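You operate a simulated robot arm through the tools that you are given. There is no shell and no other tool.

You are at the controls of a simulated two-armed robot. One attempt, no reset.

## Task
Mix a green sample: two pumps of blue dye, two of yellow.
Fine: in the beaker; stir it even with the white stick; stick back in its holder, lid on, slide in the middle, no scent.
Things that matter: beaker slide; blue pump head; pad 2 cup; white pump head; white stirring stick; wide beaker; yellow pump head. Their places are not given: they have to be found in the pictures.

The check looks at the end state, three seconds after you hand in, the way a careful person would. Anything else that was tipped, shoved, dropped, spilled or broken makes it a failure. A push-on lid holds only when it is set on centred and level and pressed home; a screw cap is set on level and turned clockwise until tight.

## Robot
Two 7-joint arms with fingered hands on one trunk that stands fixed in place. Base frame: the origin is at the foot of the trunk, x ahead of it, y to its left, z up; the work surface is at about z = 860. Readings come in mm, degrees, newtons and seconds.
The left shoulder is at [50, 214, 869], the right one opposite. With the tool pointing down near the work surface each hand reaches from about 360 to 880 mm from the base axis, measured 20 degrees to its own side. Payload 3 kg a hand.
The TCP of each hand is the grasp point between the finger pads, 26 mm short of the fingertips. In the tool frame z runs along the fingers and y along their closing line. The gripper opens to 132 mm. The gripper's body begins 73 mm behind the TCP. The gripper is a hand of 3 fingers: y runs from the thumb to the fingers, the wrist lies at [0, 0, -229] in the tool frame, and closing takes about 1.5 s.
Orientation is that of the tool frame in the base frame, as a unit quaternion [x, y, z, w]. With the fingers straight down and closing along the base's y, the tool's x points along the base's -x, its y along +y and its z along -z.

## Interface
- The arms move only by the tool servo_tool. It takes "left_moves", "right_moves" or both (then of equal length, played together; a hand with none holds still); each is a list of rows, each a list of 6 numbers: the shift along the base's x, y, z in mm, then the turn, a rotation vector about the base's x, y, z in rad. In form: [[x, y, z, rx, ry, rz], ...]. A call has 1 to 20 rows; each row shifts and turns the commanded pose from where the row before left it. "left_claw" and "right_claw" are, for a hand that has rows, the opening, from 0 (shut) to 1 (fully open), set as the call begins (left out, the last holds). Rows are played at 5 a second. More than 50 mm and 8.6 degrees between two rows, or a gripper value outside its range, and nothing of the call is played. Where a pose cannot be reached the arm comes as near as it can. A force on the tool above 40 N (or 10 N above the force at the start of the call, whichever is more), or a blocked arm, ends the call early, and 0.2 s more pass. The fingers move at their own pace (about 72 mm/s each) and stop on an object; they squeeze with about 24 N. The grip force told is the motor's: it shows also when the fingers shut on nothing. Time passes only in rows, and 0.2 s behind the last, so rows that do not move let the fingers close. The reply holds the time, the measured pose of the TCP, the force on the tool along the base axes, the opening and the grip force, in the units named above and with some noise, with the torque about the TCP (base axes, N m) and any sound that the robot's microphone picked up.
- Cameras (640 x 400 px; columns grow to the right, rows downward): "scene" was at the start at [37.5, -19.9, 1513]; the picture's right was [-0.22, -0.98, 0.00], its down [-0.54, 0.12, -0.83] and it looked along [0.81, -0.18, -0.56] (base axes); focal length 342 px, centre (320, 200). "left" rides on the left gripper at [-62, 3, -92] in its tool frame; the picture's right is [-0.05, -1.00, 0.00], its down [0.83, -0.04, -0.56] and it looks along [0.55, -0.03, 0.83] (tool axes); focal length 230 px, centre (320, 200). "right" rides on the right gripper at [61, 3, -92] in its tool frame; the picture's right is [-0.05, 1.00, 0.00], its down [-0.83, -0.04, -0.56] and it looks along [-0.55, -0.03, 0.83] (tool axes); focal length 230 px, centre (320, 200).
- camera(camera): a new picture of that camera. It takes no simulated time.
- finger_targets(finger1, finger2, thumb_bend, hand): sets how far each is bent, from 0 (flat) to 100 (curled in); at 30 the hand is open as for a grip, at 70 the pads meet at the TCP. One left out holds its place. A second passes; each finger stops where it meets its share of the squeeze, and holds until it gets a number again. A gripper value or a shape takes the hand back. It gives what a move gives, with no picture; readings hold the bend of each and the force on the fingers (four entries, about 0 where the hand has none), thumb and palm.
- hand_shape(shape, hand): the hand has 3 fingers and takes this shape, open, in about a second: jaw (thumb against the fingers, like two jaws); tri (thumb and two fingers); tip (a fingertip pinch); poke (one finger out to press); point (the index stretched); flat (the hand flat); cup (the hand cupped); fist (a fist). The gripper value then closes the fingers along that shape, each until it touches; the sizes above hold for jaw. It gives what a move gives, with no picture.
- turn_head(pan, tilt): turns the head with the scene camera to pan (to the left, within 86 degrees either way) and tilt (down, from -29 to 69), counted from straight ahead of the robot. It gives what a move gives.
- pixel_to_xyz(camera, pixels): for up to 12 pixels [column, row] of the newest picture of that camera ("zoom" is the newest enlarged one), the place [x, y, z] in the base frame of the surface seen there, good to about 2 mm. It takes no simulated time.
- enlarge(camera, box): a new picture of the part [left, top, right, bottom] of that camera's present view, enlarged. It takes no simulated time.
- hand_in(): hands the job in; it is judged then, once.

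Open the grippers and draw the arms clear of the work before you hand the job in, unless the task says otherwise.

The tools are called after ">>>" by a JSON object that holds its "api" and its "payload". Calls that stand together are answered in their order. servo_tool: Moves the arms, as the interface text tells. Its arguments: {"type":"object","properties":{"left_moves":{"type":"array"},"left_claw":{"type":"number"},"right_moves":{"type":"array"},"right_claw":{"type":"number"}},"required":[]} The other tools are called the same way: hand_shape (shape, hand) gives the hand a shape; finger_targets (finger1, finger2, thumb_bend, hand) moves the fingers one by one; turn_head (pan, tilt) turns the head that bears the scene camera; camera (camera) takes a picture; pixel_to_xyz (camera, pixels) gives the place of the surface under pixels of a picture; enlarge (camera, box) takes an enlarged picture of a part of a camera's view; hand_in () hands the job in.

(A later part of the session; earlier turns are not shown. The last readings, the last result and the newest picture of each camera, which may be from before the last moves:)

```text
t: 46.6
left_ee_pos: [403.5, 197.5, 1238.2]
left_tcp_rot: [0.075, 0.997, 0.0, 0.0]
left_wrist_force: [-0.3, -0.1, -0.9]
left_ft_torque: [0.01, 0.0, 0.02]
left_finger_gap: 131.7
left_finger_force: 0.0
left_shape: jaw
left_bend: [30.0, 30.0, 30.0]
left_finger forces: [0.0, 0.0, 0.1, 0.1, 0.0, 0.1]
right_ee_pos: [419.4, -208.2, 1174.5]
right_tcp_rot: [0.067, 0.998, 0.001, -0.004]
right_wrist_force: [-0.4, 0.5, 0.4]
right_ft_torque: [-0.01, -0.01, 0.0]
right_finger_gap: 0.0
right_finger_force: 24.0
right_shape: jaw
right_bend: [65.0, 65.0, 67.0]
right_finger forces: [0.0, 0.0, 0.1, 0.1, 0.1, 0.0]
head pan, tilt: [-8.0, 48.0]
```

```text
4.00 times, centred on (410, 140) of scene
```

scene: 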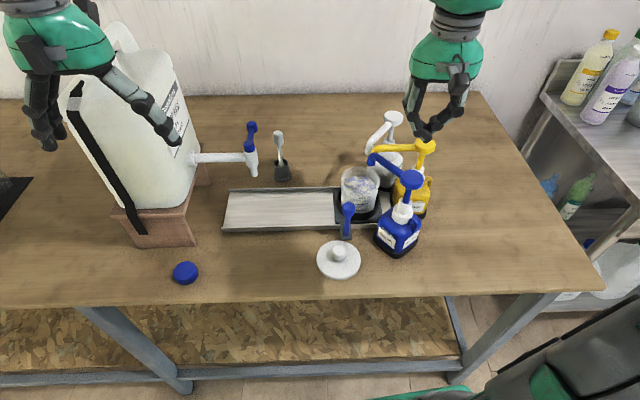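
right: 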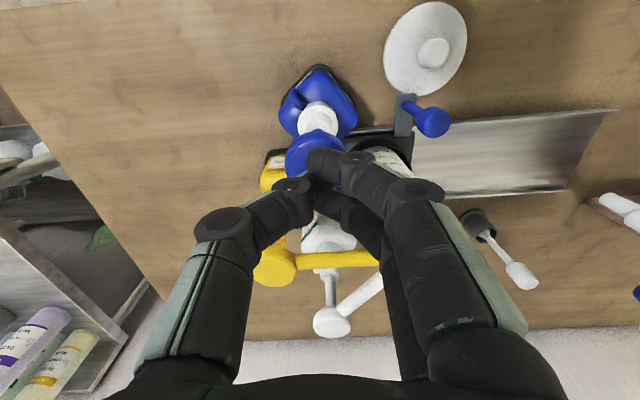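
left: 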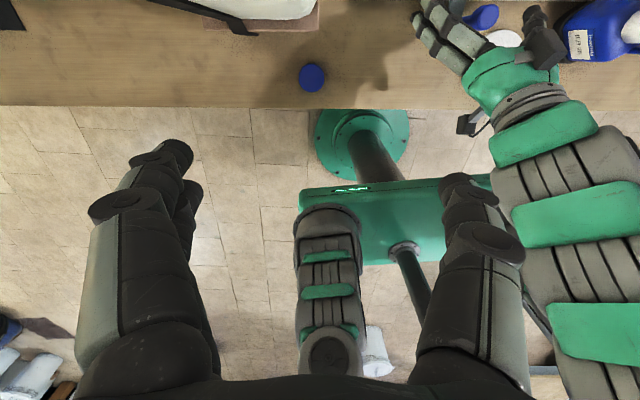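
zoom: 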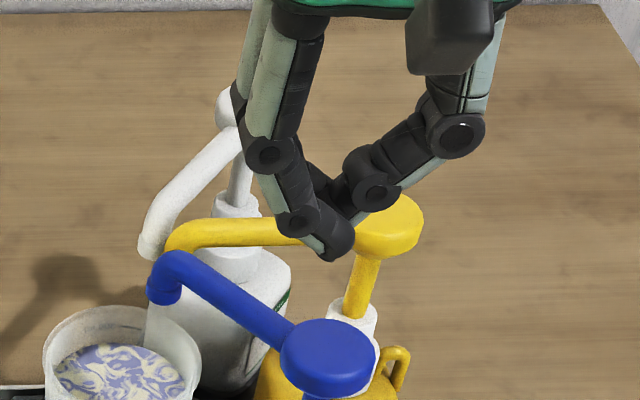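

Yellow head centre averages to ≈(532,-295.5), top z≈1062. I move above it and descend to just over the head.

>>> {"api": "servo_tool", "payload": {"right_moves": [[22, -17.5, 0, 0, 0, 0], [22, -17.5, 0, 0, 0, 0], [22, -17.5, 0, 0, 0, 0], [22, -17.5, 0, 0, 0, 0], [24, -17.5, 0, 0, 0, 0], [0, 0, -20, 0, 0, 0], [0, 0, -20, 0, 0, 0], [0, 0, -20, 0, 0, 0], [0, 0, -14, 0, 0, 0], [0, 0, 0, 0, 0, 0]]}}

>>> {"api": "enlarge", "payload": {"camera": "scene", "box": [350, 90, 450, 220]}}

>>> {"api": "enlarge", "payload": {"camera": "right", "box": [220, 40, 420, 240]}}

```text
t: 48.8
left_ee_pos: [404.2, 197.5, 1238.2]
left_tcp_rot: [0.075, 0.997, 0.0, 0.0]
left_wrist_force: [-0.3, -0.9, -0.2]
left_ft_torque: [0.01, 0.0, 0.01]
left_finger_gap: 131.9
left_finger_force: 0.1
left_shape: jaw
left_bend: [30.0, 30.0, 30.0]
left_finger forces: [0.1, 0.0, 0.1, 0.0, 0.1, 0.1]
right_ee_pos: [531.4, -297.8, 1100.8]
right_tcp_rot: [0.067, 0.998, 0.001, -0.004]
right_wrist_force: [-0.2, -1.2, 0.4]
right_ft_torque: [0.01, -0.05, -0.01]
right_finger_gap: 0.0
right_finger_force: 24.0
right_shape: jaw
right_bend: [65.0, 65.0, 67.0]
right_finger forces: [0.0, 0.0, 0.1, 0.0, 0.0, 0.0]
head pan, tilt: [-8.0, 48.0]
```

```text
3.08 times, centred on (400, 155) of scene
```

zoom: 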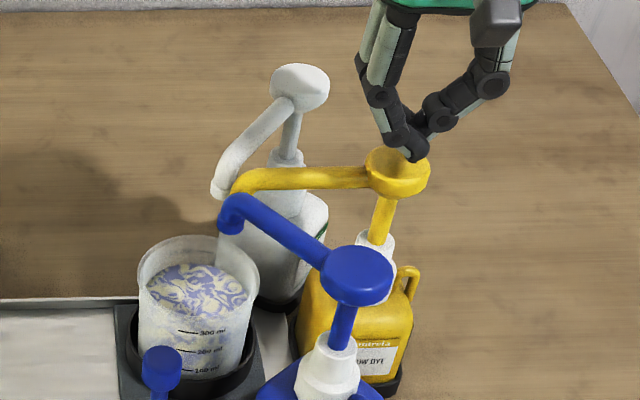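

```text
2.00 times, centred on (320, 140) of right
```

zoom: 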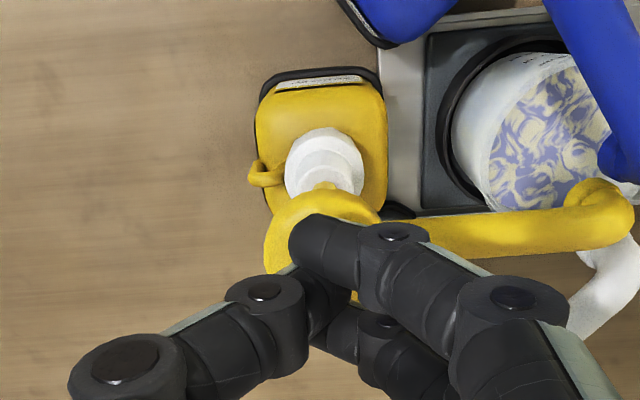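

The wrist view puts the finger axis within ~3 mm of the yellow head's centre; I nudge +2 mm in y and begin yellow stroke 1, first down partway to confirm contact and that the dye lands in the beaker.

>>> {"api": "servo_tool", "payload": {"right_moves": [[-0.7, 2, 0, 0, 0, 0], [0, 0, -4, 0, 0, 0], [0, 0, -4, 0, 0, 0], [0, 0, -4, 0, 0, 0], [0, 0, -4, 0, 0, 0], [0, 0, -4, 0, 0, 0], [0, 0, -4, 0, 0, 0]]}}

>>> {"api": "enlarge", "payload": {"camera": "scene", "box": [350, 90, 450, 220]}}

```text
t: 50.4
left_ee_pos: [403.7, 198.0, 1239.7]
left_tcp_rot: [0.076, 0.997, 0.0, 0.0]
left_wrist_force: [0.5, 0.1, 1.0]
left_ft_torque: [-0.01, -0.01, 0.02]
left_finger_gap: 131.9
left_finger_force: 0.0
left_shape: jaw
left_bend: [30.0, 30.0, 30.0]
left_finger forces: [0.0, 0.1, 0.0, 0.1, 0.1, 0.0]
right_ee_pos: [531.6, -294.8, 1075.9]
right_tcp_rot: [0.067, 0.998, 0.0, -0.004]
right_wrist_force: [1.4, 1.2, 3.1]
right_ft_torque: [0.03, -0.02, 0.02]
right_finger_gap: 0.0
right_finger_force: 24.0
right_shape: jaw
right_bend: [65.0, 65.0, 67.0]
right_finger forces: [0.0, 0.0, 0.0, 0.0, 0.1, 0.0]
head pan, tilt: [-8.0, 48.0]
```

```text
3.08 times, centred on (400, 155) of scene
```

zoom: 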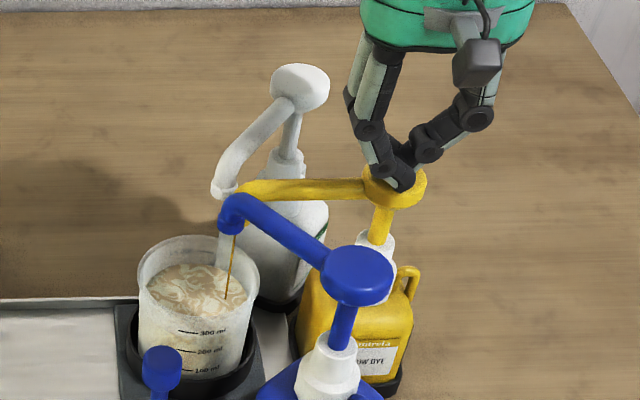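

Yellow dye streams into the beaker at (228,270). I complete the stroke to the bottom.

>>> {"api": "servo_tool", "payload": {"right_moves": [[0, 0, -4, 0, 0, 0], [0, 0, -4, 0, 0, 0], [0, 0, -4, 0, 0, 0], [0, 0, -4, 0, 0, 0], [0, 0, -4, 0, 0, 0], [0, 0, -4, 0, 0, 0], [0, 0, -4, 0, 0, 0], [0, 0, -2, 0, 0, 0], [0, 0, -1.5, 0, 0, 0], [0, 0, 0, 0, 0, 0]]}}

>>> {"api": "enlarge", "payload": {"camera": "scene", "box": [350, 90, 450, 220]}}

```text
t: 52.6
left_ee_pos: [403.8, 198.6, 1239.3]
left_tcp_rot: [0.076, 0.997, 0.0, 0.0]
left_wrist_force: [0.3, 0.3, -0.2]
left_ft_torque: [0.01, 0.02, 0.03]
left_finger_gap: 131.8
left_finger_force: 0.0
left_shape: jaw
left_bend: [30.0, 30.0, 30.0]
left_finger forces: [0.0, 0.0, 0.0, 0.1, 0.0, 0.0]
right_ee_pos: [529.6, -295.5, 1044.9]
right_tcp_rot: [0.068, 0.998, 0.001, -0.005]
right_wrist_force: [1.7, 0.0, 19.8]
right_ft_torque: [-0.02, -0.07, 0.0]
right_finger_gap: 0.0
right_finger_force: 24.0
right_shape: jaw
right_bend: [65.0, 65.0, 67.0]
right_finger forces: [0.0, 0.0, 0.0, 0.1, 0.1, 0.1]
head pan, tilt: [-8.0, 48.0]
```

```text
3.08 times, centred on (400, 155) of scene
```

zoom: 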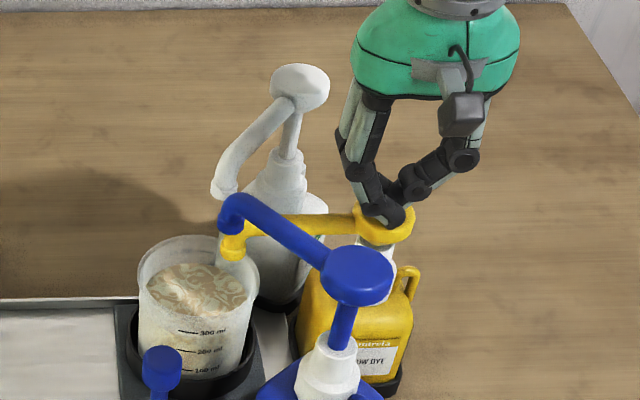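

At 20 N it seems to be at the bottom; I press 1 mm more to be sure, then let the head return.

>>> {"api": "servo_tool", "payload": {"right_moves": [[0, 0, -1, 0, 0, 0], [0, 0, 0, 0, 0, 0]]}}

>>> {"api": "servo_tool", "payload": {"right_moves": [[0, 0, 9, 0, 0, 0], [0, 0, 10, 0, 0, 0], [0, 0, 10, 0, 0, 0], [0, 0, 10, 0, 0, 0], [0, 0, 10, 0, 0, 0], [0, 0, 5, 0, 0, 0], [0, 0, 0, 0, 0, 0], [0, 0, 0, 0, 0, 0]]}}

>>> {"api": "enlarge", "payload": {"camera": "scene", "box": [350, 90, 450, 220]}}

```text
t: 53.2
left_ee_pos: [404.5, 197.9, 1239.4]
left_tcp_rot: [0.075, 0.997, 0.0, 0.0]
left_wrist_force: [-0.5, 0.1, 0.0]
left_ft_torque: [0.0, 0.0, -0.02]
left_finger_gap: 131.8
left_finger_force: 0.0
left_shape: jaw
left_bend: [30.0, 30.0, 30.0]
left_finger forces: [0.0, 0.0, 0.0, 0.0, 0.1, 0.1]
right_ee_pos: [529.6, -294.6, 1043.4]
right_tcp_rot: [0.067, 0.998, 0.0, -0.003]
right_wrist_force: [1.5, -1.3, 31.9]
right_ft_torque: [-0.06, -0.09, 0.02]
right_finger_gap: 0.3
right_finger_force: 23.7
right_shape: jaw
right_bend: [66.0, 66.0, 68.0]
right_finger forces: [0.0, 0.0, 0.0, 0.1, 39.4, 0.0]
head pan, tilt: [-8.0, 48.0]
```

```text
t: 55.0
left_ee_pos: [403.8, 197.1, 1239.3]
left_tcp_rot: [0.076, 0.997, 0.0, 0.0]
left_wrist_force: [0.0, -0.2, 0.5]
left_ft_torque: [0.0, 0.0, 0.0]
left_finger_gap: 131.8
left_finger_force: 0.0
left_shape: jaw
left_bend: [30.0, 30.0, 30.0]
left_finger forces: [0.1, 0.0, 0.0, 0.1, 0.1, 0.0]
right_ee_pos: [530.8, -294.9, 1096.9]
right_tcp_rot: [0.068, 0.998, 0.0, -0.005]
right_wrist_force: [0.0, -1.2, -0.9]
right_ft_torque: [0.0, -0.02, 0.01]
right_finger_gap: 0.0
right_finger_force: 23.9
right_shape: jaw
right_bend: [65.0, 65.0, 67.0]
right_finger forces: [0.0, 0.0, 0.0, 0.1, 0.0, 0.0]
head pan, tilt: [-8.0, 48.0]
```

```text
3.08 times, centred on (400, 155) of scene
```

zoom: 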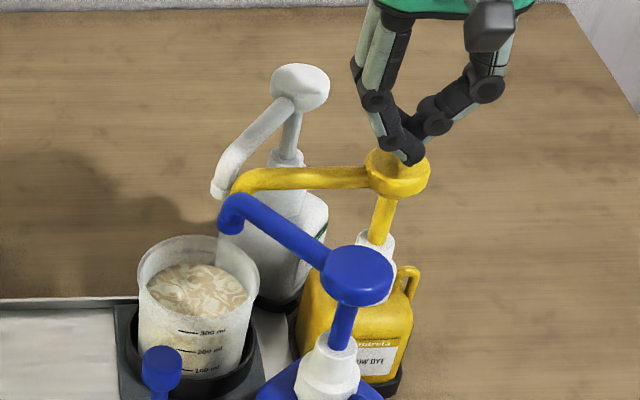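

Yellow stroke 1 complete and head returned. Now yellow stroke 2 in one smooth press.

>>> {"api": "servo_tool", "payload": {"right_moves": [[0, 0, -4, 0, 0, 0], [0, 0, -4, 0, 0, 0], [0, 0, -4, 0, 0, 0], [0, 0, -4, 0, 0, 0], [0, 0, -4, 0, 0, 0], [0, 0, -4, 0, 0, 0], [0, 0, -4, 0, 0, 0], [0, 0, -4, 0, 0, 0], [0, 0, -4, 0, 0, 0], [0, 0, -4, 0, 0, 0], [0, 0, -4, 0, 0, 0], [0, 0, -4, 0, 0, 0], [0, 0, -3, 0, 0, 0], [0, 0, -2, 0, 0, 0], [0, 0, 0, 0, 0, 0]]}}

>>> {"api": "enlarge", "payload": {"camera": "scene", "box": [350, 90, 450, 220]}}

```text
t: 58.2
left_ee_pos: [403.8, 197.4, 1239.5]
left_tcp_rot: [0.076, 0.997, 0.0, 0.0]
left_wrist_force: [0.9, 0.2, 0.5]
left_ft_torque: [0.01, -0.02, -0.02]
left_finger_gap: 131.9
left_finger_force: 0.1
left_shape: jaw
left_bend: [30.0, 30.0, 30.0]
left_finger forces: [0.0, 0.0, 0.0, 0.0, 0.0, 0.0]
right_ee_pos: [531.9, -295.6, 1044.7]
right_tcp_rot: [0.068, 0.998, 0.0, -0.005]
right_wrist_force: [-0.9, -2.7, 12.3]
right_ft_torque: [-0.1, -0.02, -0.03]
right_finger_gap: 0.0
right_finger_force: 24.0
right_shape: jaw
right_bend: [65.0, 65.0, 68.0]
right_finger forces: [0.1, 0.0, 0.0, 0.1, 0.1, 0.0]
head pan, tilt: [-8.0, 48.0]
```

```text
3.08 times, centred on (400, 155) of scene
```

zoom: 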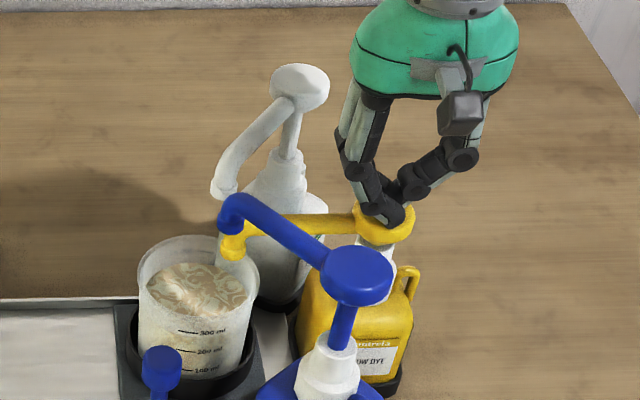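

Force is 12 N, so I press 2 mm more to be sure of the full stroke before releasing.

>>> {"api": "servo_tool", "payload": {"right_moves": [[0, 0, -1, 0, 0, 0], [0, 0, -1, 0, 0, 0], [0, 0, 0, 0, 0, 0]]}}

>>> {"api": "servo_tool", "payload": {"right_moves": [[0, 0, 9, 0, 0, 0], [0, 0, 10, 0, 0, 0], [0, 0, 10, 0, 0, 0], [0, 0, 10, 0, 0, 0], [0, 0, 20, 0, 0, 0], [0, 0, 25, 0, 0, 0], [0, 0, 30, 0, 0, 0], [0, 0, 20, 0, 0, 0], [0, 0, 0, 0, 0, 0]]}}

>>> {"api": "enlarge", "payload": {"camera": "scene", "box": [350, 90, 450, 220]}}

>>> {"api": "camera", "payload": {"camera": "scene"}}

```text
t: 59.0
left_ee_pos: [402.7, 196.8, 1238.6]
left_tcp_rot: [0.075, 0.997, 0.0, -0.001]
left_wrist_force: [-0.3, -0.8, -0.5]
left_ft_torque: [-0.02, 0.02, -0.01]
left_finger_gap: 131.8
left_finger_force: 0.0
left_shape: jaw
left_bend: [30.0, 30.0, 30.0]
left_finger forces: [0.0, 0.0, 0.0, 0.1, 0.0, 0.0]
right_ee_pos: [531.2, -294.4, 1043.7]
right_tcp_rot: [0.068, 0.998, 0.0, -0.004]
right_wrist_force: [-1.7, -1.9, 35.2]
right_ft_torque: [-0.14, -0.01, -0.03]
right_finger_gap: 0.1
right_finger_force: 23.6
right_shape: jaw
right_bend: [66.0, 66.0, 68.0]
right_finger forces: [0.1, 0.0, 0.1, 0.0, 42.7, 0.1]
head pan, tilt: [-8.0, 48.0]
```

```text
t: 61.0
left_ee_pos: [403.5, 198.0, 1239.4]
left_tcp_rot: [0.077, 0.997, 0.0, 0.0]
left_wrist_force: [-0.2, -0.2, -0.6]
left_ft_torque: [0.01, 0.0, -0.02]
left_finger_gap: 131.9
left_finger_force: 0.0
left_shape: jaw
left_bend: [30.0, 30.0, 30.0]
left_finger forces: [0.0, 0.0, 0.1, 0.0, 0.0, 0.1]
right_ee_pos: [529.6, -295.6, 1176.0]
right_tcp_rot: [0.068, 0.998, 0.001, -0.004]
right_wrist_force: [0.3, -0.6, 0.0]
right_ft_torque: [0.01, -0.02, 0.0]
right_finger_gap: 0.0
right_finger_force: 23.4
right_shape: jaw
right_bend: [65.0, 65.0, 67.0]
right_finger forces: [0.1, 0.0, 0.0, 0.0, 0.0, 0.1]
head pan, tilt: [-8.0, 48.0]
```

```text
3.08 times, centred on (400, 155) of scene
```

zoom: 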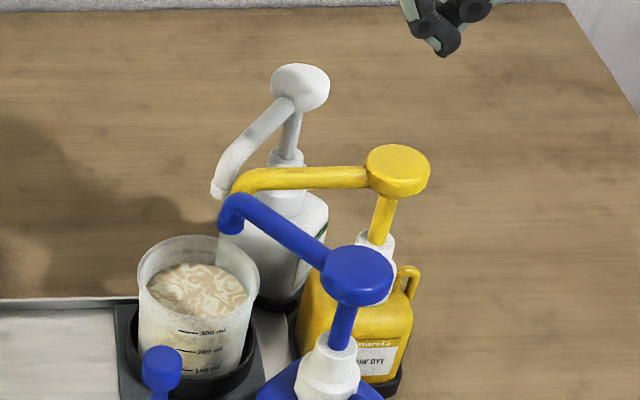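

```text
taken
```

scene: 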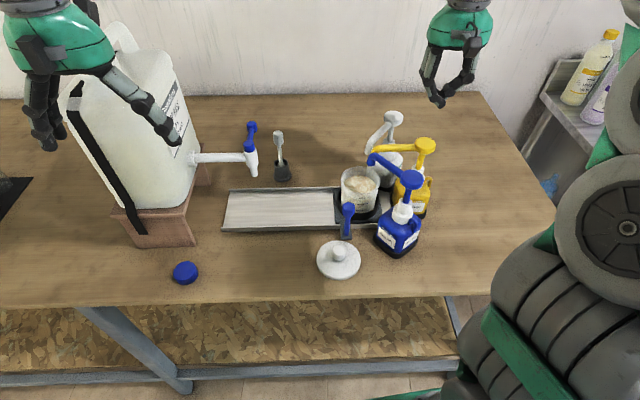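

All four strokes are done and all heads are up. Now I take the right hand back to the slide handle with the half-open, slightly tilted pose used before.

>>> {"api": "servo_tool", "payload": {"right_moves": [[-17.8, 31.8, 0, -0.0233, -0.035, 0], [-17.8, 31.8, 0, -0.0233, -0.035, 0], [-17.8, 31.8, -4, -0.0233, -0.035, 0], [-17.8, 31.8, -6, -0.0233, -0.035, 0], [-17.8, 31.8, -6, -0.0233, -0.035, 0], [-17.8, 31.8, -8, -0.0233, -0.035, 0], [0, 0, 0, 0, 0, 0]], "right_claw": 0.4}}

>>> {"api": "camera", "payload": {"camera": "right"}}

```text
t: 62.6
left_ee_pos: [403.4, 198.0, 1238.3]
left_tcp_rot: [0.076, 0.997, 0.001, 0.0]
left_wrist_force: [0.1, -0.4, 0.2]
left_ft_torque: [-0.01, 0.0, -0.01]
left_finger_gap: 131.8
left_finger_force: 0.0
left_shape: jaw
left_bend: [30.0, 30.0, 30.0]
left_finger forces: [0.1, 0.1, 0.0, 0.0, 0.0, 0.0]
right_ee_pos: [425.9, -103.5, 1152.2]
right_tcp_rot: [0.068, 0.99, -0.061, 0.104]
right_wrist_force: [0.4, -0.3, -0.7]
right_ft_torque: [-0.02, 0.01, 0.0]
right_finger_gap: 52.7
right_finger_force: 0.0
right_shape: jaw
right_bend: [73.0, 73.0, 70.0]
right_finger forces: [0.0, 0.1, 0.0, 0.1, 0.0, 0.0]
head pan, tilt: [-8.0, 48.0]
```

```text
taken
```

right: 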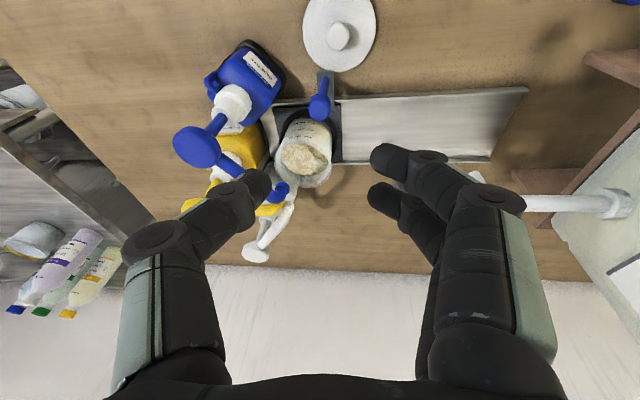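

Same relative view as before (knob at (319,108)). I descend most of the way and check alignment above the knob.

>>> {"api": "servo_tool", "payload": {"right_moves": [[5.2, -4.1, -28, 0, 0, 0], [5.2, -4.1, -28, 0, 0, 0], [5.2, -4.1, -28, 0, 0, 0], [5.2, -4.1, -28, 0, 0, 0], [5, -4, -27, 0, 0, 0], [0, 0, 0, 0, 0, 0]]}}

>>> {"api": "camera", "payload": {"camera": "right"}}

>>> {"api": "pixel_to_xyz", "payload": {"camera": "right", "pixels": [[322, 150], [322, 165], [310, 155], [335, 155], [326, 125]]}}

```text
t: 64.0
left_ee_pos: [403.9, 196.9, 1239.0]
left_tcp_rot: [0.076, 0.997, 0.0, 0.0]
left_wrist_force: [0.1, -0.8, -0.8]
left_ft_torque: [-0.03, -0.01, 0.01]
left_finger_gap: 132.2
left_finger_force: 0.0
left_shape: jaw
left_bend: [30.0, 30.0, 30.0]
left_finger forces: [0.0, 0.0, 0.1, 0.0, 0.0, 0.0]
right_ee_pos: [449.9, -125.0, 1014.1]
right_tcp_rot: [0.068, 0.99, -0.062, 0.105]
right_wrist_force: [0.2, 0.6, -0.2]
right_ft_torque: [0.02, 0.02, -0.03]
right_finger_gap: 52.5
right_finger_force: 0.1
right_shape: jaw
right_bend: [73.0, 73.0, 70.0]
right_finger forces: [0.1, 0.0, 0.0, 0.0, 0.0, 0.0]
head pan, tilt: [-8.0, 48.0]
```

```text
taken
```

right: 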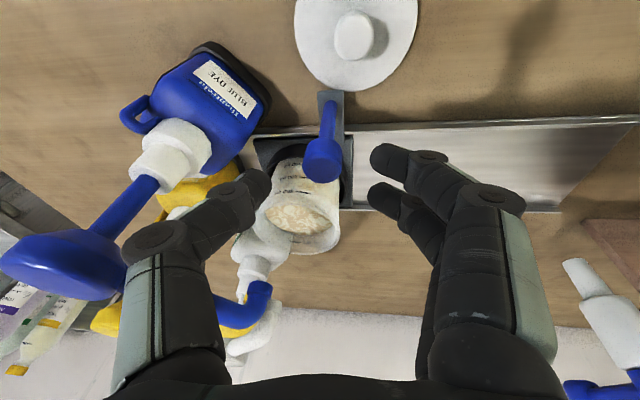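

```text
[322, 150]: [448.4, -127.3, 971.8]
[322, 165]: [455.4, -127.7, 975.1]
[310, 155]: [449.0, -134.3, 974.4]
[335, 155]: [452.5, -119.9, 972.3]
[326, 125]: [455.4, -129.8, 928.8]
```

The knob lies centred between the fingertips. I descend the last 49 mm and close.

>>> {"api": "servo_tool", "payload": {"right_moves": [[4, -2.5, -17, 0, 0, 0], [4, -2.5, -17, 0, 0, 0], [3, -1.5, -15, 0, 0, 0], [0, 0, 0, 0, 0, 0]]}}

>>> {"api": "camera", "payload": {"camera": "right"}}

>>> {"api": "servo_tool", "payload": {"right_moves": [[0, 0, 0, 0, 0, 0], [0, 0, 0, 0, 0, 0], [0, 0, 0, 0, 0, 0], [0, 0, 0, 0, 0, 0], [0, 0, 0, 0, 0, 0]], "right_claw": 0}}

>>> {"api": "camera", "payload": {"camera": "right"}}

```text
t: 65.0
left_ee_pos: [404.4, 198.5, 1238.6]
left_tcp_rot: [0.077, 0.997, 0.0, 0.0]
left_wrist_force: [1.0, 0.4, -0.6]
left_ft_torque: [0.04, 0.02, -0.02]
left_finger_gap: 131.8
left_finger_force: 0.0
left_shape: jaw
left_bend: [30.0, 30.0, 30.0]
left_finger forces: [0.0, 0.0, 0.1, 0.0, 0.0, 0.0]
right_ee_pos: [460.5, -131.0, 964.8]
right_tcp_rot: [0.068, 0.99, -0.062, 0.105]
right_wrist_force: [1.5, 0.2, -1.0]
right_ft_torque: [-0.01, -0.02, -0.01]
right_finger_gap: 52.3
right_finger_force: 0.1
right_shape: jaw
right_bend: [73.0, 73.0, 70.0]
right_finger forces: [0.0, 0.0, 0.1, 0.1, 0.0, 0.0]
head pan, tilt: [-8.0, 48.0]
```

```text
taken
```

right: 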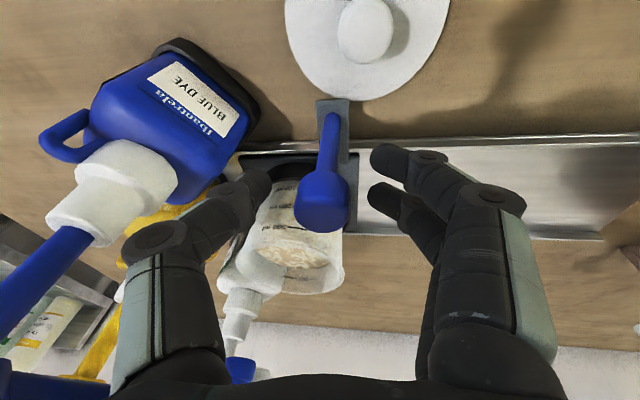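

```text
t: 66.2
left_ee_pos: [404.1, 197.8, 1239.6]
left_tcp_rot: [0.075, 0.997, 0.001, 0.001]
left_wrist_force: [0.5, 0.1, -0.3]
left_ft_torque: [0.01, -0.01, -0.02]
left_finger_gap: 131.7
left_finger_force: 0.0
left_shape: jaw
left_bend: [30.0, 30.0, 30.0]
left_finger forces: [0.1, 0.1, 0.0, 0.0, 0.0, 0.0]
right_ee_pos: [459.9, -131.2, 965.0]
right_tcp_rot: [0.067, 0.99, -0.061, 0.105]
right_wrist_force: [2.9, -1.5, -14.2]
right_ft_torque: [0.16, 0.06, 0.08]
right_finger_gap: 7.4
right_finger_force: 23.6
right_shape: jaw
right_bend: [71.0, 70.0, 71.0]
right_finger forces: [11.2, 11.4, 0.1, 0.0, 22.3, 0.0]
head pan, tilt: [-8.0, 48.0]
```

```text
taken
```

right: 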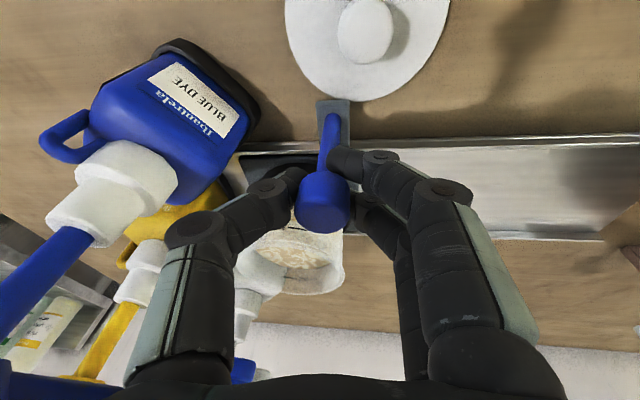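

Gripped. I ease 1 mm down and slide back left along the rail about 76 mm first.

>>> {"api": "servo_tool", "payload": {"right_moves": [[0, 0, -1.2, 0, 0, 0], [0.44, 4, 0, 0, 0, 0], [0.65, 6, 0, 0, 0, 0], [0.65, 6, 0, 0, 0, 0], [0.65, 6, 0, 0, 0, 0], [0.65, 6, 0, 0, 0, 0], [0.65, 6, 0, 0, 0, 0], [0.65, 6, 0, 0, 0, 0], [0.65, 6, 0, 0, 0, 0], [0.65, 6, 0, 0, 0, 0], [0.65, 6, 0, 0, 0, 0], [0.65, 6, 0, 0, 0, 0], [0.65, 6, 0, 0, 0, 0], [0.65, 6, 0, 0, 0, 0]]}}

>>> {"api": "camera", "payload": {"camera": "right"}}

```text
t: 69.2
left_ee_pos: [402.9, 198.7, 1239.0]
left_tcp_rot: [0.077, 0.997, 0.0, -0.001]
left_wrist_force: [0.5, 0.7, -0.1]
left_ft_torque: [0.0, 0.0, 0.01]
left_finger_gap: 132.2
left_finger_force: 0.0
left_shape: jaw
left_bend: [30.0, 30.0, 30.0]
left_finger forces: [0.0, 0.1, 0.1, 0.0, 0.0, 0.0]
right_ee_pos: [468.9, -55.4, 963.0]
right_tcp_rot: [0.067, 0.99, -0.061, 0.106]
right_wrist_force: [-4.1, -0.8, 3.9]
right_ft_torque: [0.23, 0.19, 0.1]
right_finger_gap: 7.9
right_finger_force: 23.6
right_shape: jaw
right_bend: [72.0, 71.0, 72.0]
right_finger forces: [16.9, 8.8, 0.0, 0.1, 22.2, 0.0]
head pan, tilt: [-8.0, 48.0]
```

```text
taken
```

right: 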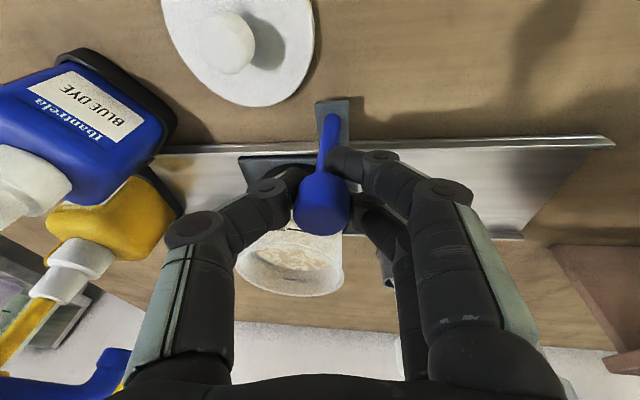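

Now the remaining 40 mm to bring the knob back to its initial y≈-15.

>>> {"api": "servo_tool", "payload": {"right_moves": [[0.5, 6, 0, 0, 0, 0], [0.5, 6, 0, 0, 0, 0], [0.55, 6, 0, 0, 0, 0], [0.55, 6, 0, 0, 0, 0], [0.45, 5, 0, 0, 0, 0], [0.45, 5, 0, 0, 0, 0], [0.35, 4, 0, 0, 0, 0], [0.2, 2, 0, 0, 0, 0], [0, 0, 0, 0, 0, 0]]}}

>>> {"api": "camera", "payload": {"camera": "right"}}

```text
t: 71.2
left_ee_pos: [405.1, 197.5, 1239.7]
left_tcp_rot: [0.075, 0.997, 0.0, 0.0]
left_wrist_force: [-0.2, 0.0, -0.1]
left_ft_torque: [0.0, 0.01, 0.01]
left_finger_gap: 132.1
left_finger_force: 0.2
left_shape: jaw
left_bend: [30.0, 30.0, 30.0]
left_finger forces: [0.0, 0.1, 0.0, 0.0, 0.0, 0.1]
right_ee_pos: [474.5, -15.4, 962.0]
right_tcp_rot: [0.067, 0.99, -0.061, 0.105]
right_wrist_force: [-2.0, -1.7, -2.5]
right_ft_torque: [0.17, 0.19, 0.12]
right_finger_gap: 7.6
right_finger_force: 23.9
right_shape: jaw
right_bend: [72.0, 71.0, 72.0]
right_finger forces: [15.0, 9.4, 0.0, 0.1, 23.1, 0.0]
head pan, tilt: [-8.0, 48.0]
```

```text
taken
```

right: 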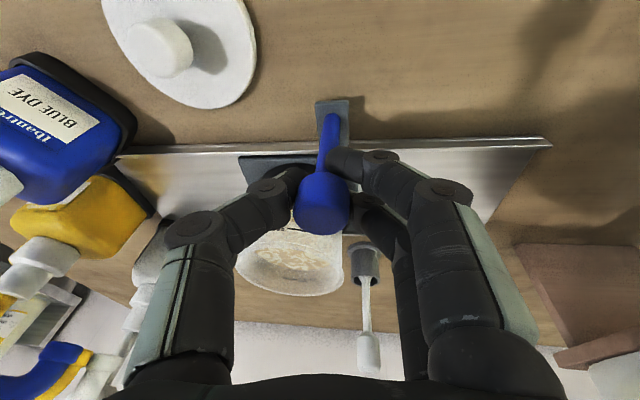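

Back at y≈-15. I release the knob and check its position.

>>> {"api": "servo_tool", "payload": {"right_moves": [[0, 0, 0, 0, 0, 0], [0, 0, 0, 0, 0, 0], [0, 0, 0, 0, 0, 0], [0, 0, 0, 0, 0, 0], [0, 0, 0, 0, 0, 0]], "right_claw": 0.5}}

>>> {"api": "camera", "payload": {"camera": "right"}}

>>> {"api": "pixel_to_xyz", "payload": {"camera": "right", "pixels": [[320, 215], [320, 190], [305, 195], [338, 195], [328, 145], [331, 120]]}}

```text
t: 72.4
left_ee_pos: [403.0, 199.3, 1240.1]
left_tcp_rot: [0.076, 0.997, -0.001, 0.001]
left_wrist_force: [0.4, 0.9, -0.4]
left_ft_torque: [-0.04, -0.01, 0.01]
left_finger_gap: 131.8
left_finger_force: 0.0
left_shape: jaw
left_bend: [30.0, 30.0, 30.0]
left_finger forces: [0.0, 0.0, 0.0, 0.0, 0.0, 0.0]
right_ee_pos: [473.7, -14.4, 963.4]
right_tcp_rot: [0.067, 0.99, -0.061, 0.105]
right_wrist_force: [-0.2, -0.5, 0.1]
right_ft_torque: [-0.02, 0.0, -0.03]
right_finger_gap: 65.3
right_finger_force: 0.0
right_shape: jaw
right_bend: [73.0, 73.0, 70.0]
right_finger forces: [0.0, 0.0, 0.0, 0.0, 0.0, 0.0]
head pan, tilt: [-8.0, 48.0]
```

```text
taken
```

right: 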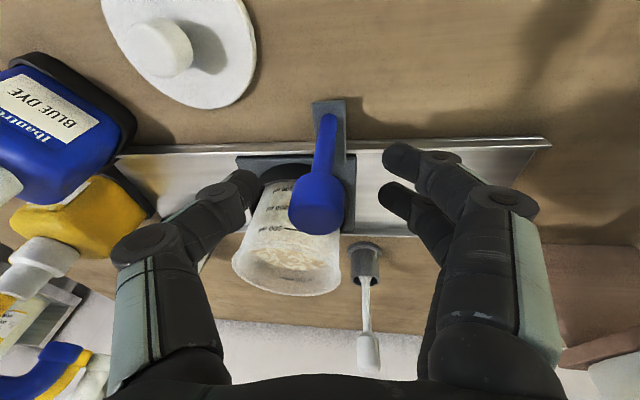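

```text
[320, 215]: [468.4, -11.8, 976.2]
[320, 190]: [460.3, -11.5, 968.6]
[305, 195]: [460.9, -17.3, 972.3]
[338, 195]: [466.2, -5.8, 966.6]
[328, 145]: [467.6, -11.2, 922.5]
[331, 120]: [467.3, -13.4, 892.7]
```

The slide is back (view matches the initial one). I retreat upward and go to the earlier survey pose above the bench, straightening the hand, to verify slide position and re-measure the stick.

>>> {"api": "servo_tool", "payload": {"right_moves": [[-4, 2.8, 19.4, 0, 0, 0], [-4, 2.8, 19.4, 0, 0, 0], [-4, 2.8, 19.4, 0, 0, 0], [17.4, -10.75, 22.4, 0.0175, 0.026, 0], [17.4, -10.75, 22.4, 0.0175, 0.026, 0], [17.4, -10.75, 22.4, 0.0175, 0.026, 0], [17.4, -10.75, 22.4, 0.0175, 0.026, 0], [17.4, -10.75, 22.4, 0.0175, 0.026, 0], [17.4, -10.75, 22.4, 0.0175, 0.026, 0], [17.4, -10.75, 22.4, 0.0175, 0.026, 0], [17.4, -10.75, 22.4, 0.0175, 0.026, 0], [0, 0, 0, 0, 0, 0]]}}

>>> {"api": "camera", "payload": {"camera": "right"}}

>>> {"api": "enlarge", "payload": {"camera": "right", "box": [290, 10, 386, 106]}}

```text
t: 75.0
left_ee_pos: [403.0, 198.5, 1239.9]
left_tcp_rot: [0.076, 0.997, 0.001, 0.0]
left_wrist_force: [-0.3, 0.4, 0.5]
left_ft_torque: [0.0, 0.0, -0.02]
left_finger_gap: 132.0
left_finger_force: 0.1
left_shape: jaw
left_bend: [30.0, 30.0, 30.0]
left_finger forces: [0.0, 0.0, 0.0, 0.0, 0.0, 0.0]
right_ee_pos: [601.0, -94.5, 1201.8]
right_tcp_rot: [0.067, 0.998, 0.002, -0.004]
right_wrist_force: [0.2, -0.2, -0.4]
right_ft_torque: [-0.01, 0.02, 0.0]
right_finger_gap: 65.5
right_finger_force: 0.0
right_shape: jaw
right_bend: [73.0, 73.0, 70.0]
right_finger forces: [0.0, 0.1, 0.0, 0.1, 0.0, 0.0]
head pan, tilt: [-8.0, 48.0]
```

```text
taken
```

right: 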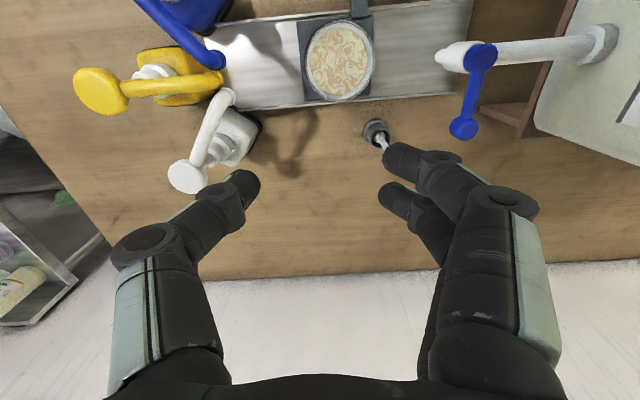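

```text
4.17 times, centred on (338, 58) of right
```

zoom: 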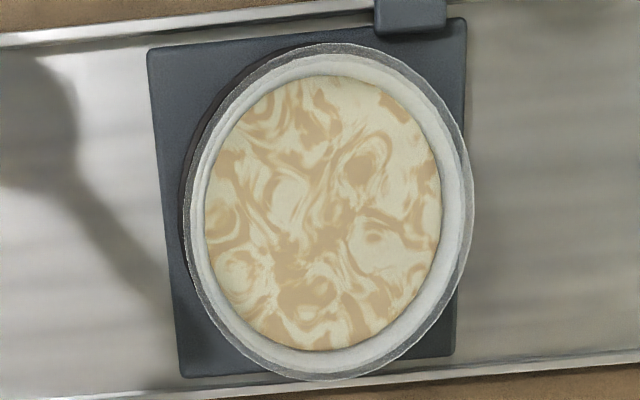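

The slide plate sits nearly where it was initially. I measure its corners again for comparison.

>>> {"api": "pixel_to_xyz", "payload": {"camera": "zoom", "pixels": [[155, 55], [458, 25], [188, 370], [448, 345], [330, 48], [205, 200], [440, 200], [325, 70], [320, 355], [325, 210]]}}

>>> {"api": "enlarge", "payload": {"camera": "scene", "box": [220, 120, 380, 250]}}

```text
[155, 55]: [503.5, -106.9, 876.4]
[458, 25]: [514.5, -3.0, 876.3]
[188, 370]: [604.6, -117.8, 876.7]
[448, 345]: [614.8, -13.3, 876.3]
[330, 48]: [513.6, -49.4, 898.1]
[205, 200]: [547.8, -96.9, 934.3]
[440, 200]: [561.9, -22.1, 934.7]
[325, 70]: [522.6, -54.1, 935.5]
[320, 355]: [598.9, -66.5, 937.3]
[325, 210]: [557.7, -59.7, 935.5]
```

```text
3.08 times, centred on (300, 185) of scene
```

zoom: 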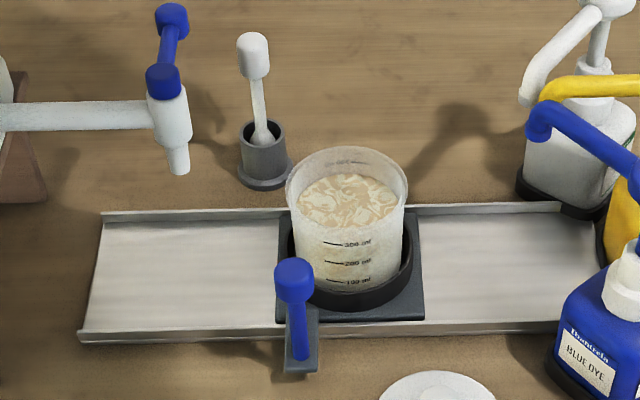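

Slide centre is (559.4,-60.2), within 1 mm of the start. Next I open the right hand and bring it above the stick (via the right side, to stay clear of the tap lever) for a close look.

>>> {"api": "servo_tool", "payload": {"right_moves": [[14.8, 0, -23.4, 0, 0, 0], [14.8, 0, -23.4, 0, 0, 0], [14.8, 0, -23.4, 0, 0, 0], [14.8, 0, -23.4, 0, 0, 0], [14.8, 0, -23.4, 0, 0, 0], [0, 22, -4, 0, 0, 0], [0, 22, -4, 0, 0, 0], [0, 22, -4, 0, 0, 0], [0, 20, -4, 0, 0, 0], [0, 0, 0, 0, 0, 0]], "right_claw": 1}}

>>> {"api": "camera", "payload": {"camera": "right"}}

>>> {"api": "camera", "payload": {"camera": "scene"}}

```text
t: 77.2
left_ee_pos: [404.4, 198.2, 1239.3]
left_tcp_rot: [0.076, 0.997, 0.0, 0.0]
left_wrist_force: [1.0, 0.0, -0.8]
left_ft_torque: [0.03, -0.01, 0.02]
left_finger_gap: 131.8
left_finger_force: 0.1
left_shape: jaw
left_bend: [30.0, 30.0, 30.0]
left_finger forces: [0.0, 0.0, 0.0, 0.0, 0.0, 0.1]
right_ee_pos: [676.2, -7.5, 1066.9]
right_tcp_rot: [0.068, 0.998, 0.001, -0.003]
right_wrist_force: [0.5, -0.1, 0.0]
right_ft_torque: [0.01, 0.03, -0.03]
right_finger_gap: 131.9
right_finger_force: 0.1
right_shape: jaw
right_bend: [30.0, 30.0, 30.0]
right_finger forces: [0.1, 0.0, 0.0, 0.1, 0.0, 0.1]
head pan, tilt: [-8.0, 48.0]
```

```text
taken
```

right: 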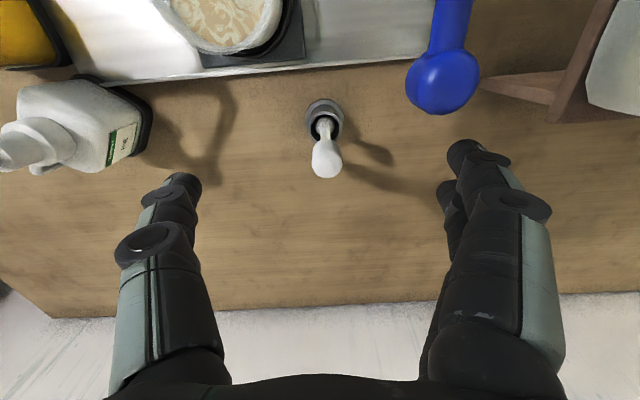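

```text
taken
```

scene: 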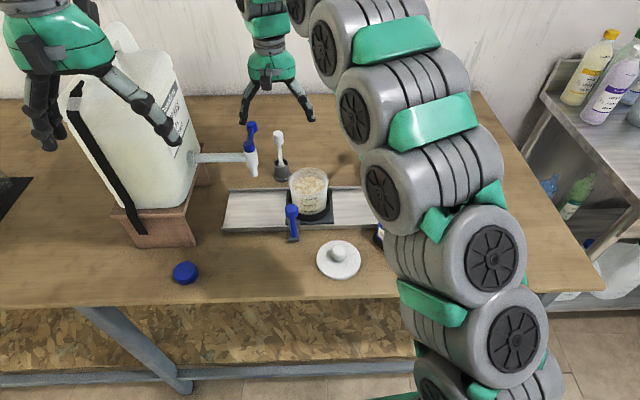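

Stick head shows at (327,160) between the open fingers. I zoom and measure it.

>>> {"api": "enlarge", "payload": {"camera": "right", "box": [280, 80, 380, 200]}}

>>> {"api": "pixel_to_xyz", "payload": {"camera": "right", "pixels": [[327, 168], [327, 150], [315, 162], [340, 160], [325, 135], [325, 125], [324, 120], [308, 118], [342, 118], [325, 103], [328, 175]]}}

```text
3.33 times, centred on (330, 140) of right
```

zoom: 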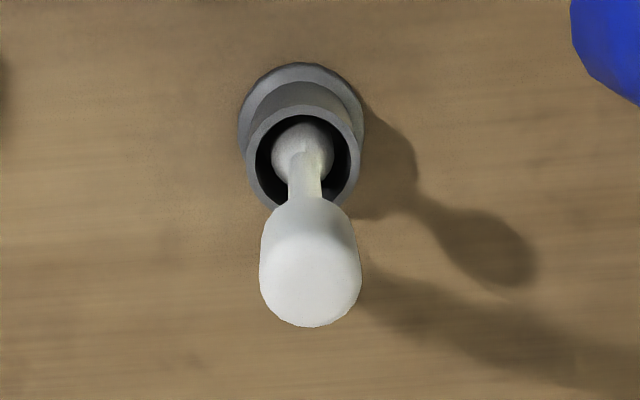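

```text
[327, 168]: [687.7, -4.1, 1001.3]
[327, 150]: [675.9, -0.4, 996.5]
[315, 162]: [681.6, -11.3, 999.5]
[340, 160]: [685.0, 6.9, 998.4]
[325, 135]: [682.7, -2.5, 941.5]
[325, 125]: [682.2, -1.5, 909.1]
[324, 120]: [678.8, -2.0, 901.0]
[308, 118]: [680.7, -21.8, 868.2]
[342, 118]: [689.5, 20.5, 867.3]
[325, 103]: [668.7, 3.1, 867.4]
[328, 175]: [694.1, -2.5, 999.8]
```

Stick head centre ≈(685,-2.5), upright. I descend to grip it at z≈985 and close gently.

>>> {"api": "servo_tool", "payload": {"right_moves": [[8.8, 5, -12, 0, 0, 0], [0, 0, -20, 0, 0, 0], [0, 0, -20, 0, 0, 0], [0, 0, -20, 0, 0, 0], [0, 0, -10, 0, 0, 0], [0, 0, 0, 0, 0, 0]]}}

>>> {"api": "camera", "payload": {"camera": "right"}}

```text
t: 78.6
left_ee_pos: [404.3, 198.3, 1239.8]
left_tcp_rot: [0.076, 0.997, 0.0, 0.0]
left_wrist_force: [0.4, 0.3, 0.8]
left_ft_torque: [0.0, 0.0, -0.03]
left_finger_gap: 131.7
left_finger_force: 0.0
left_shape: jaw
left_bend: [30.0, 30.0, 30.0]
left_finger forces: [0.0, 0.0, 0.0, 0.1, 0.0, 0.0]
right_ee_pos: [682.5, -2.4, 985.2]
right_tcp_rot: [0.068, 0.998, 0.0, -0.004]
right_wrist_force: [-0.6, -0.7, 0.1]
right_ft_torque: [0.0, 0.02, 0.01]
right_finger_gap: 131.9
right_finger_force: 0.0
right_shape: jaw
right_bend: [30.0, 30.0, 30.0]
right_finger forces: [0.0, 0.1, 0.0, 0.0, 0.1, 0.0]
head pan, tilt: [-8.0, 48.0]
```

```text
taken
```

right: 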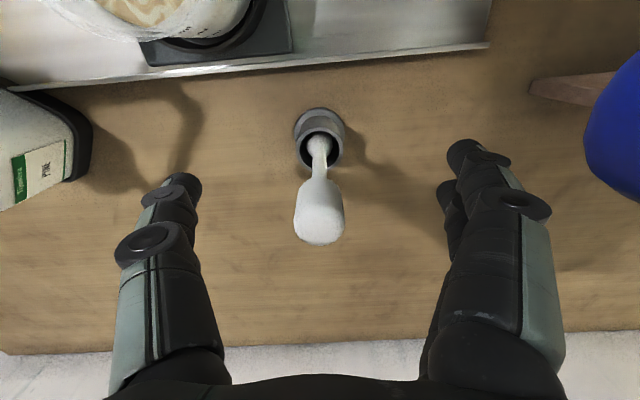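

The stick head is at the grasp point (319,210). I shift +2 mm in x and close the fingers.

>>> {"api": "servo_tool", "payload": {"right_moves": [[2, 0, 0, 0, 0, 0], [0, 0, 0, 0, 0, 0], [0, 0, 0, 0, 0, 0], [0, 0, 0, 0, 0, 0], [0, 0, 0, 0, 0, 0], [0, 0, 0, 0, 0, 0], [0, 0, 0, 0, 0, 0], [0, 0, 0, 0, 0, 0], [0, 0, 0, 0, 0, 0]], "right_claw": 0}}

>>> {"api": "camera", "payload": {"camera": "right"}}

>>> {"api": "enlarge", "payload": {"camera": "scene", "box": [230, 90, 340, 200]}}

```text
t: 80.6
left_ee_pos: [402.5, 198.7, 1239.1]
left_tcp_rot: [0.075, 0.997, 0.0, 0.0]
left_wrist_force: [0.0, -0.3, 0.5]
left_ft_torque: [0.01, 0.0, 0.0]
left_finger_gap: 131.9
left_finger_force: 0.1
left_shape: jaw
left_bend: [30.0, 30.0, 30.0]
left_finger forces: [0.0, 0.0, 0.1, 0.0, 0.1, 0.0]
right_ee_pos: [684.2, -1.9, 985.5]
right_tcp_rot: [0.068, 0.998, 0.001, -0.003]
right_wrist_force: [0.7, 0.3, -0.3]
right_ft_torque: [0.03, 0.0, -0.01]
right_finger_gap: 3.0
right_finger_force: 24.2
right_shape: jaw
right_bend: [69.0, 72.0, 72.0]
right_finger forces: [0.0, 11.4, 0.0, 0.0, 0.0, 0.1]
head pan, tilt: [-8.0, 48.0]
```

```text
taken
```

right: 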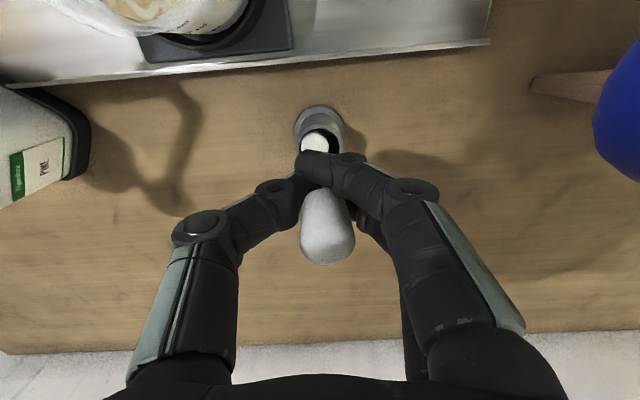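

```text
3.64 times, centred on (285, 145) of scene
```

zoom: 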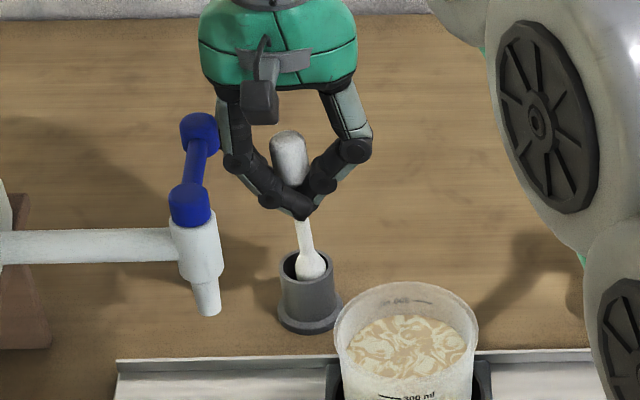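

The fingers shut lower than hoped, around the thin shaft (gap 3 mm, only finger 2 shows force). I zoom in to see how the stick is held.

>>> {"api": "enlarge", "payload": {"camera": "right", "box": [240, 90, 420, 290]}}

>>> {"api": "enlarge", "payload": {"camera": "scene", "box": [265, 110, 320, 180]}}

```text
2.00 times, centred on (330, 190) of right
```

zoom: 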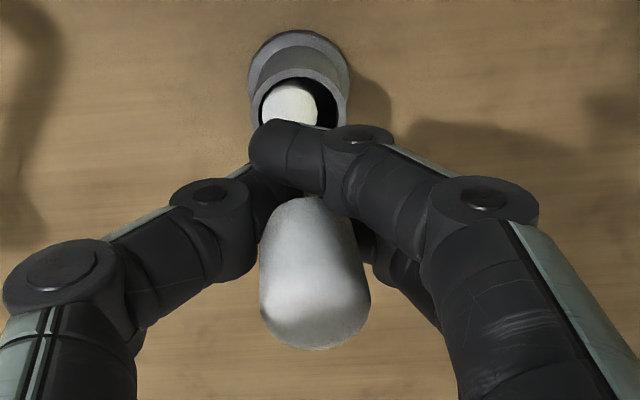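

```text
5.71 times, centred on (292, 145) of scene
```

zoom: 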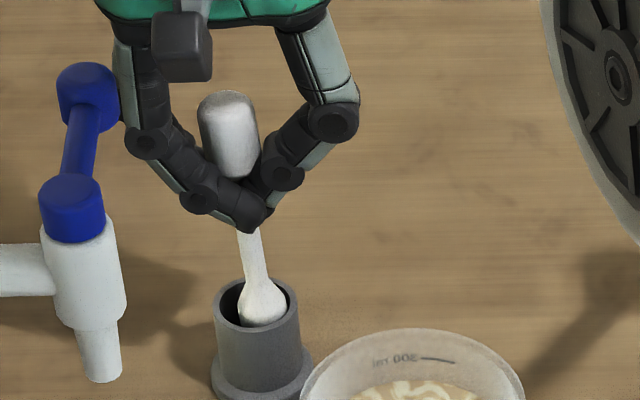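

The fingertips met below the head, hooking the thin shaft — not a firm grip. I open, raise 20 mm so the tips meet the middle of the stick's head, and look again.

>>> {"api": "servo_tool", "payload": {"right_moves": [[0, 0, 0, 0, 0, 0], [0, 0, 0, 0, 0, 0], [0, 0, 0, 0, 0, 0], [0, 0, 0, 0, 0, 0], [0, 0, 0, 0, 0, 0], [0, 0, 10, 0, 0, 0], [0, 0, 10, 0, 0, 0], [0, 0, 0, 0, 0, 0]], "right_claw": 0.6}}

>>> {"api": "camera", "payload": {"camera": "right"}}

>>> {"api": "enlarge", "payload": {"camera": "scene", "box": [250, 100, 320, 190]}}

>>> {"api": "pixel_to_xyz", "payload": {"camera": "right", "pixels": [[322, 195], [322, 175], [310, 185], [335, 185], [322, 150], [322, 210]]}}

```text
t: 82.4
left_ee_pos: [403.4, 198.6, 1239.0]
left_tcp_rot: [0.076, 0.997, 0.001, 0.0]
left_wrist_force: [-0.3, 1.0, 0.2]
left_ft_torque: [0.0, -0.02, -0.01]
left_finger_gap: 131.7
left_finger_force: 0.0
left_shape: jaw
left_bend: [30.0, 30.0, 30.0]
left_finger forces: [0.1, 0.1, 0.0, 0.0, 0.0, 0.1]
right_ee_pos: [685.7, -2.5, 1006.0]
right_tcp_rot: [0.068, 0.998, 0.001, -0.003]
right_wrist_force: [-0.1, 0.4, 0.5]
right_ft_torque: [0.03, 0.0, 0.02]
right_finger_gap: 78.8
right_finger_force: 0.1
right_shape: jaw
right_bend: [71.0, 71.0, 71.0]
right_finger forces: [0.0, 0.0, 0.0, 0.0, 0.0, 0.0]
head pan, tilt: [-8.0, 48.0]
```

```text
taken
```

right: 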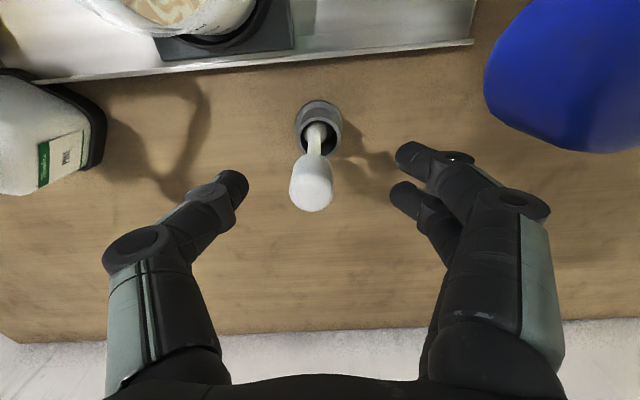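

```text
4.44 times, centred on (285, 145) of scene
```

zoom: 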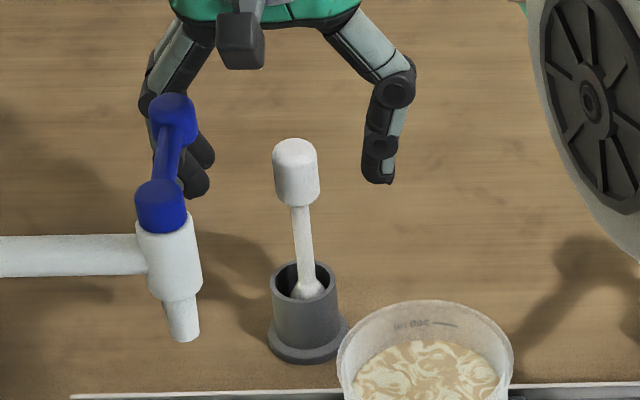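

```text
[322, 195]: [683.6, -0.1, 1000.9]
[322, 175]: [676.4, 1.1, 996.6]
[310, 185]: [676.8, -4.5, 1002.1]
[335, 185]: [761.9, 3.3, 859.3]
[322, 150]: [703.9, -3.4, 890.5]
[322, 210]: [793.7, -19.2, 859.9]
```

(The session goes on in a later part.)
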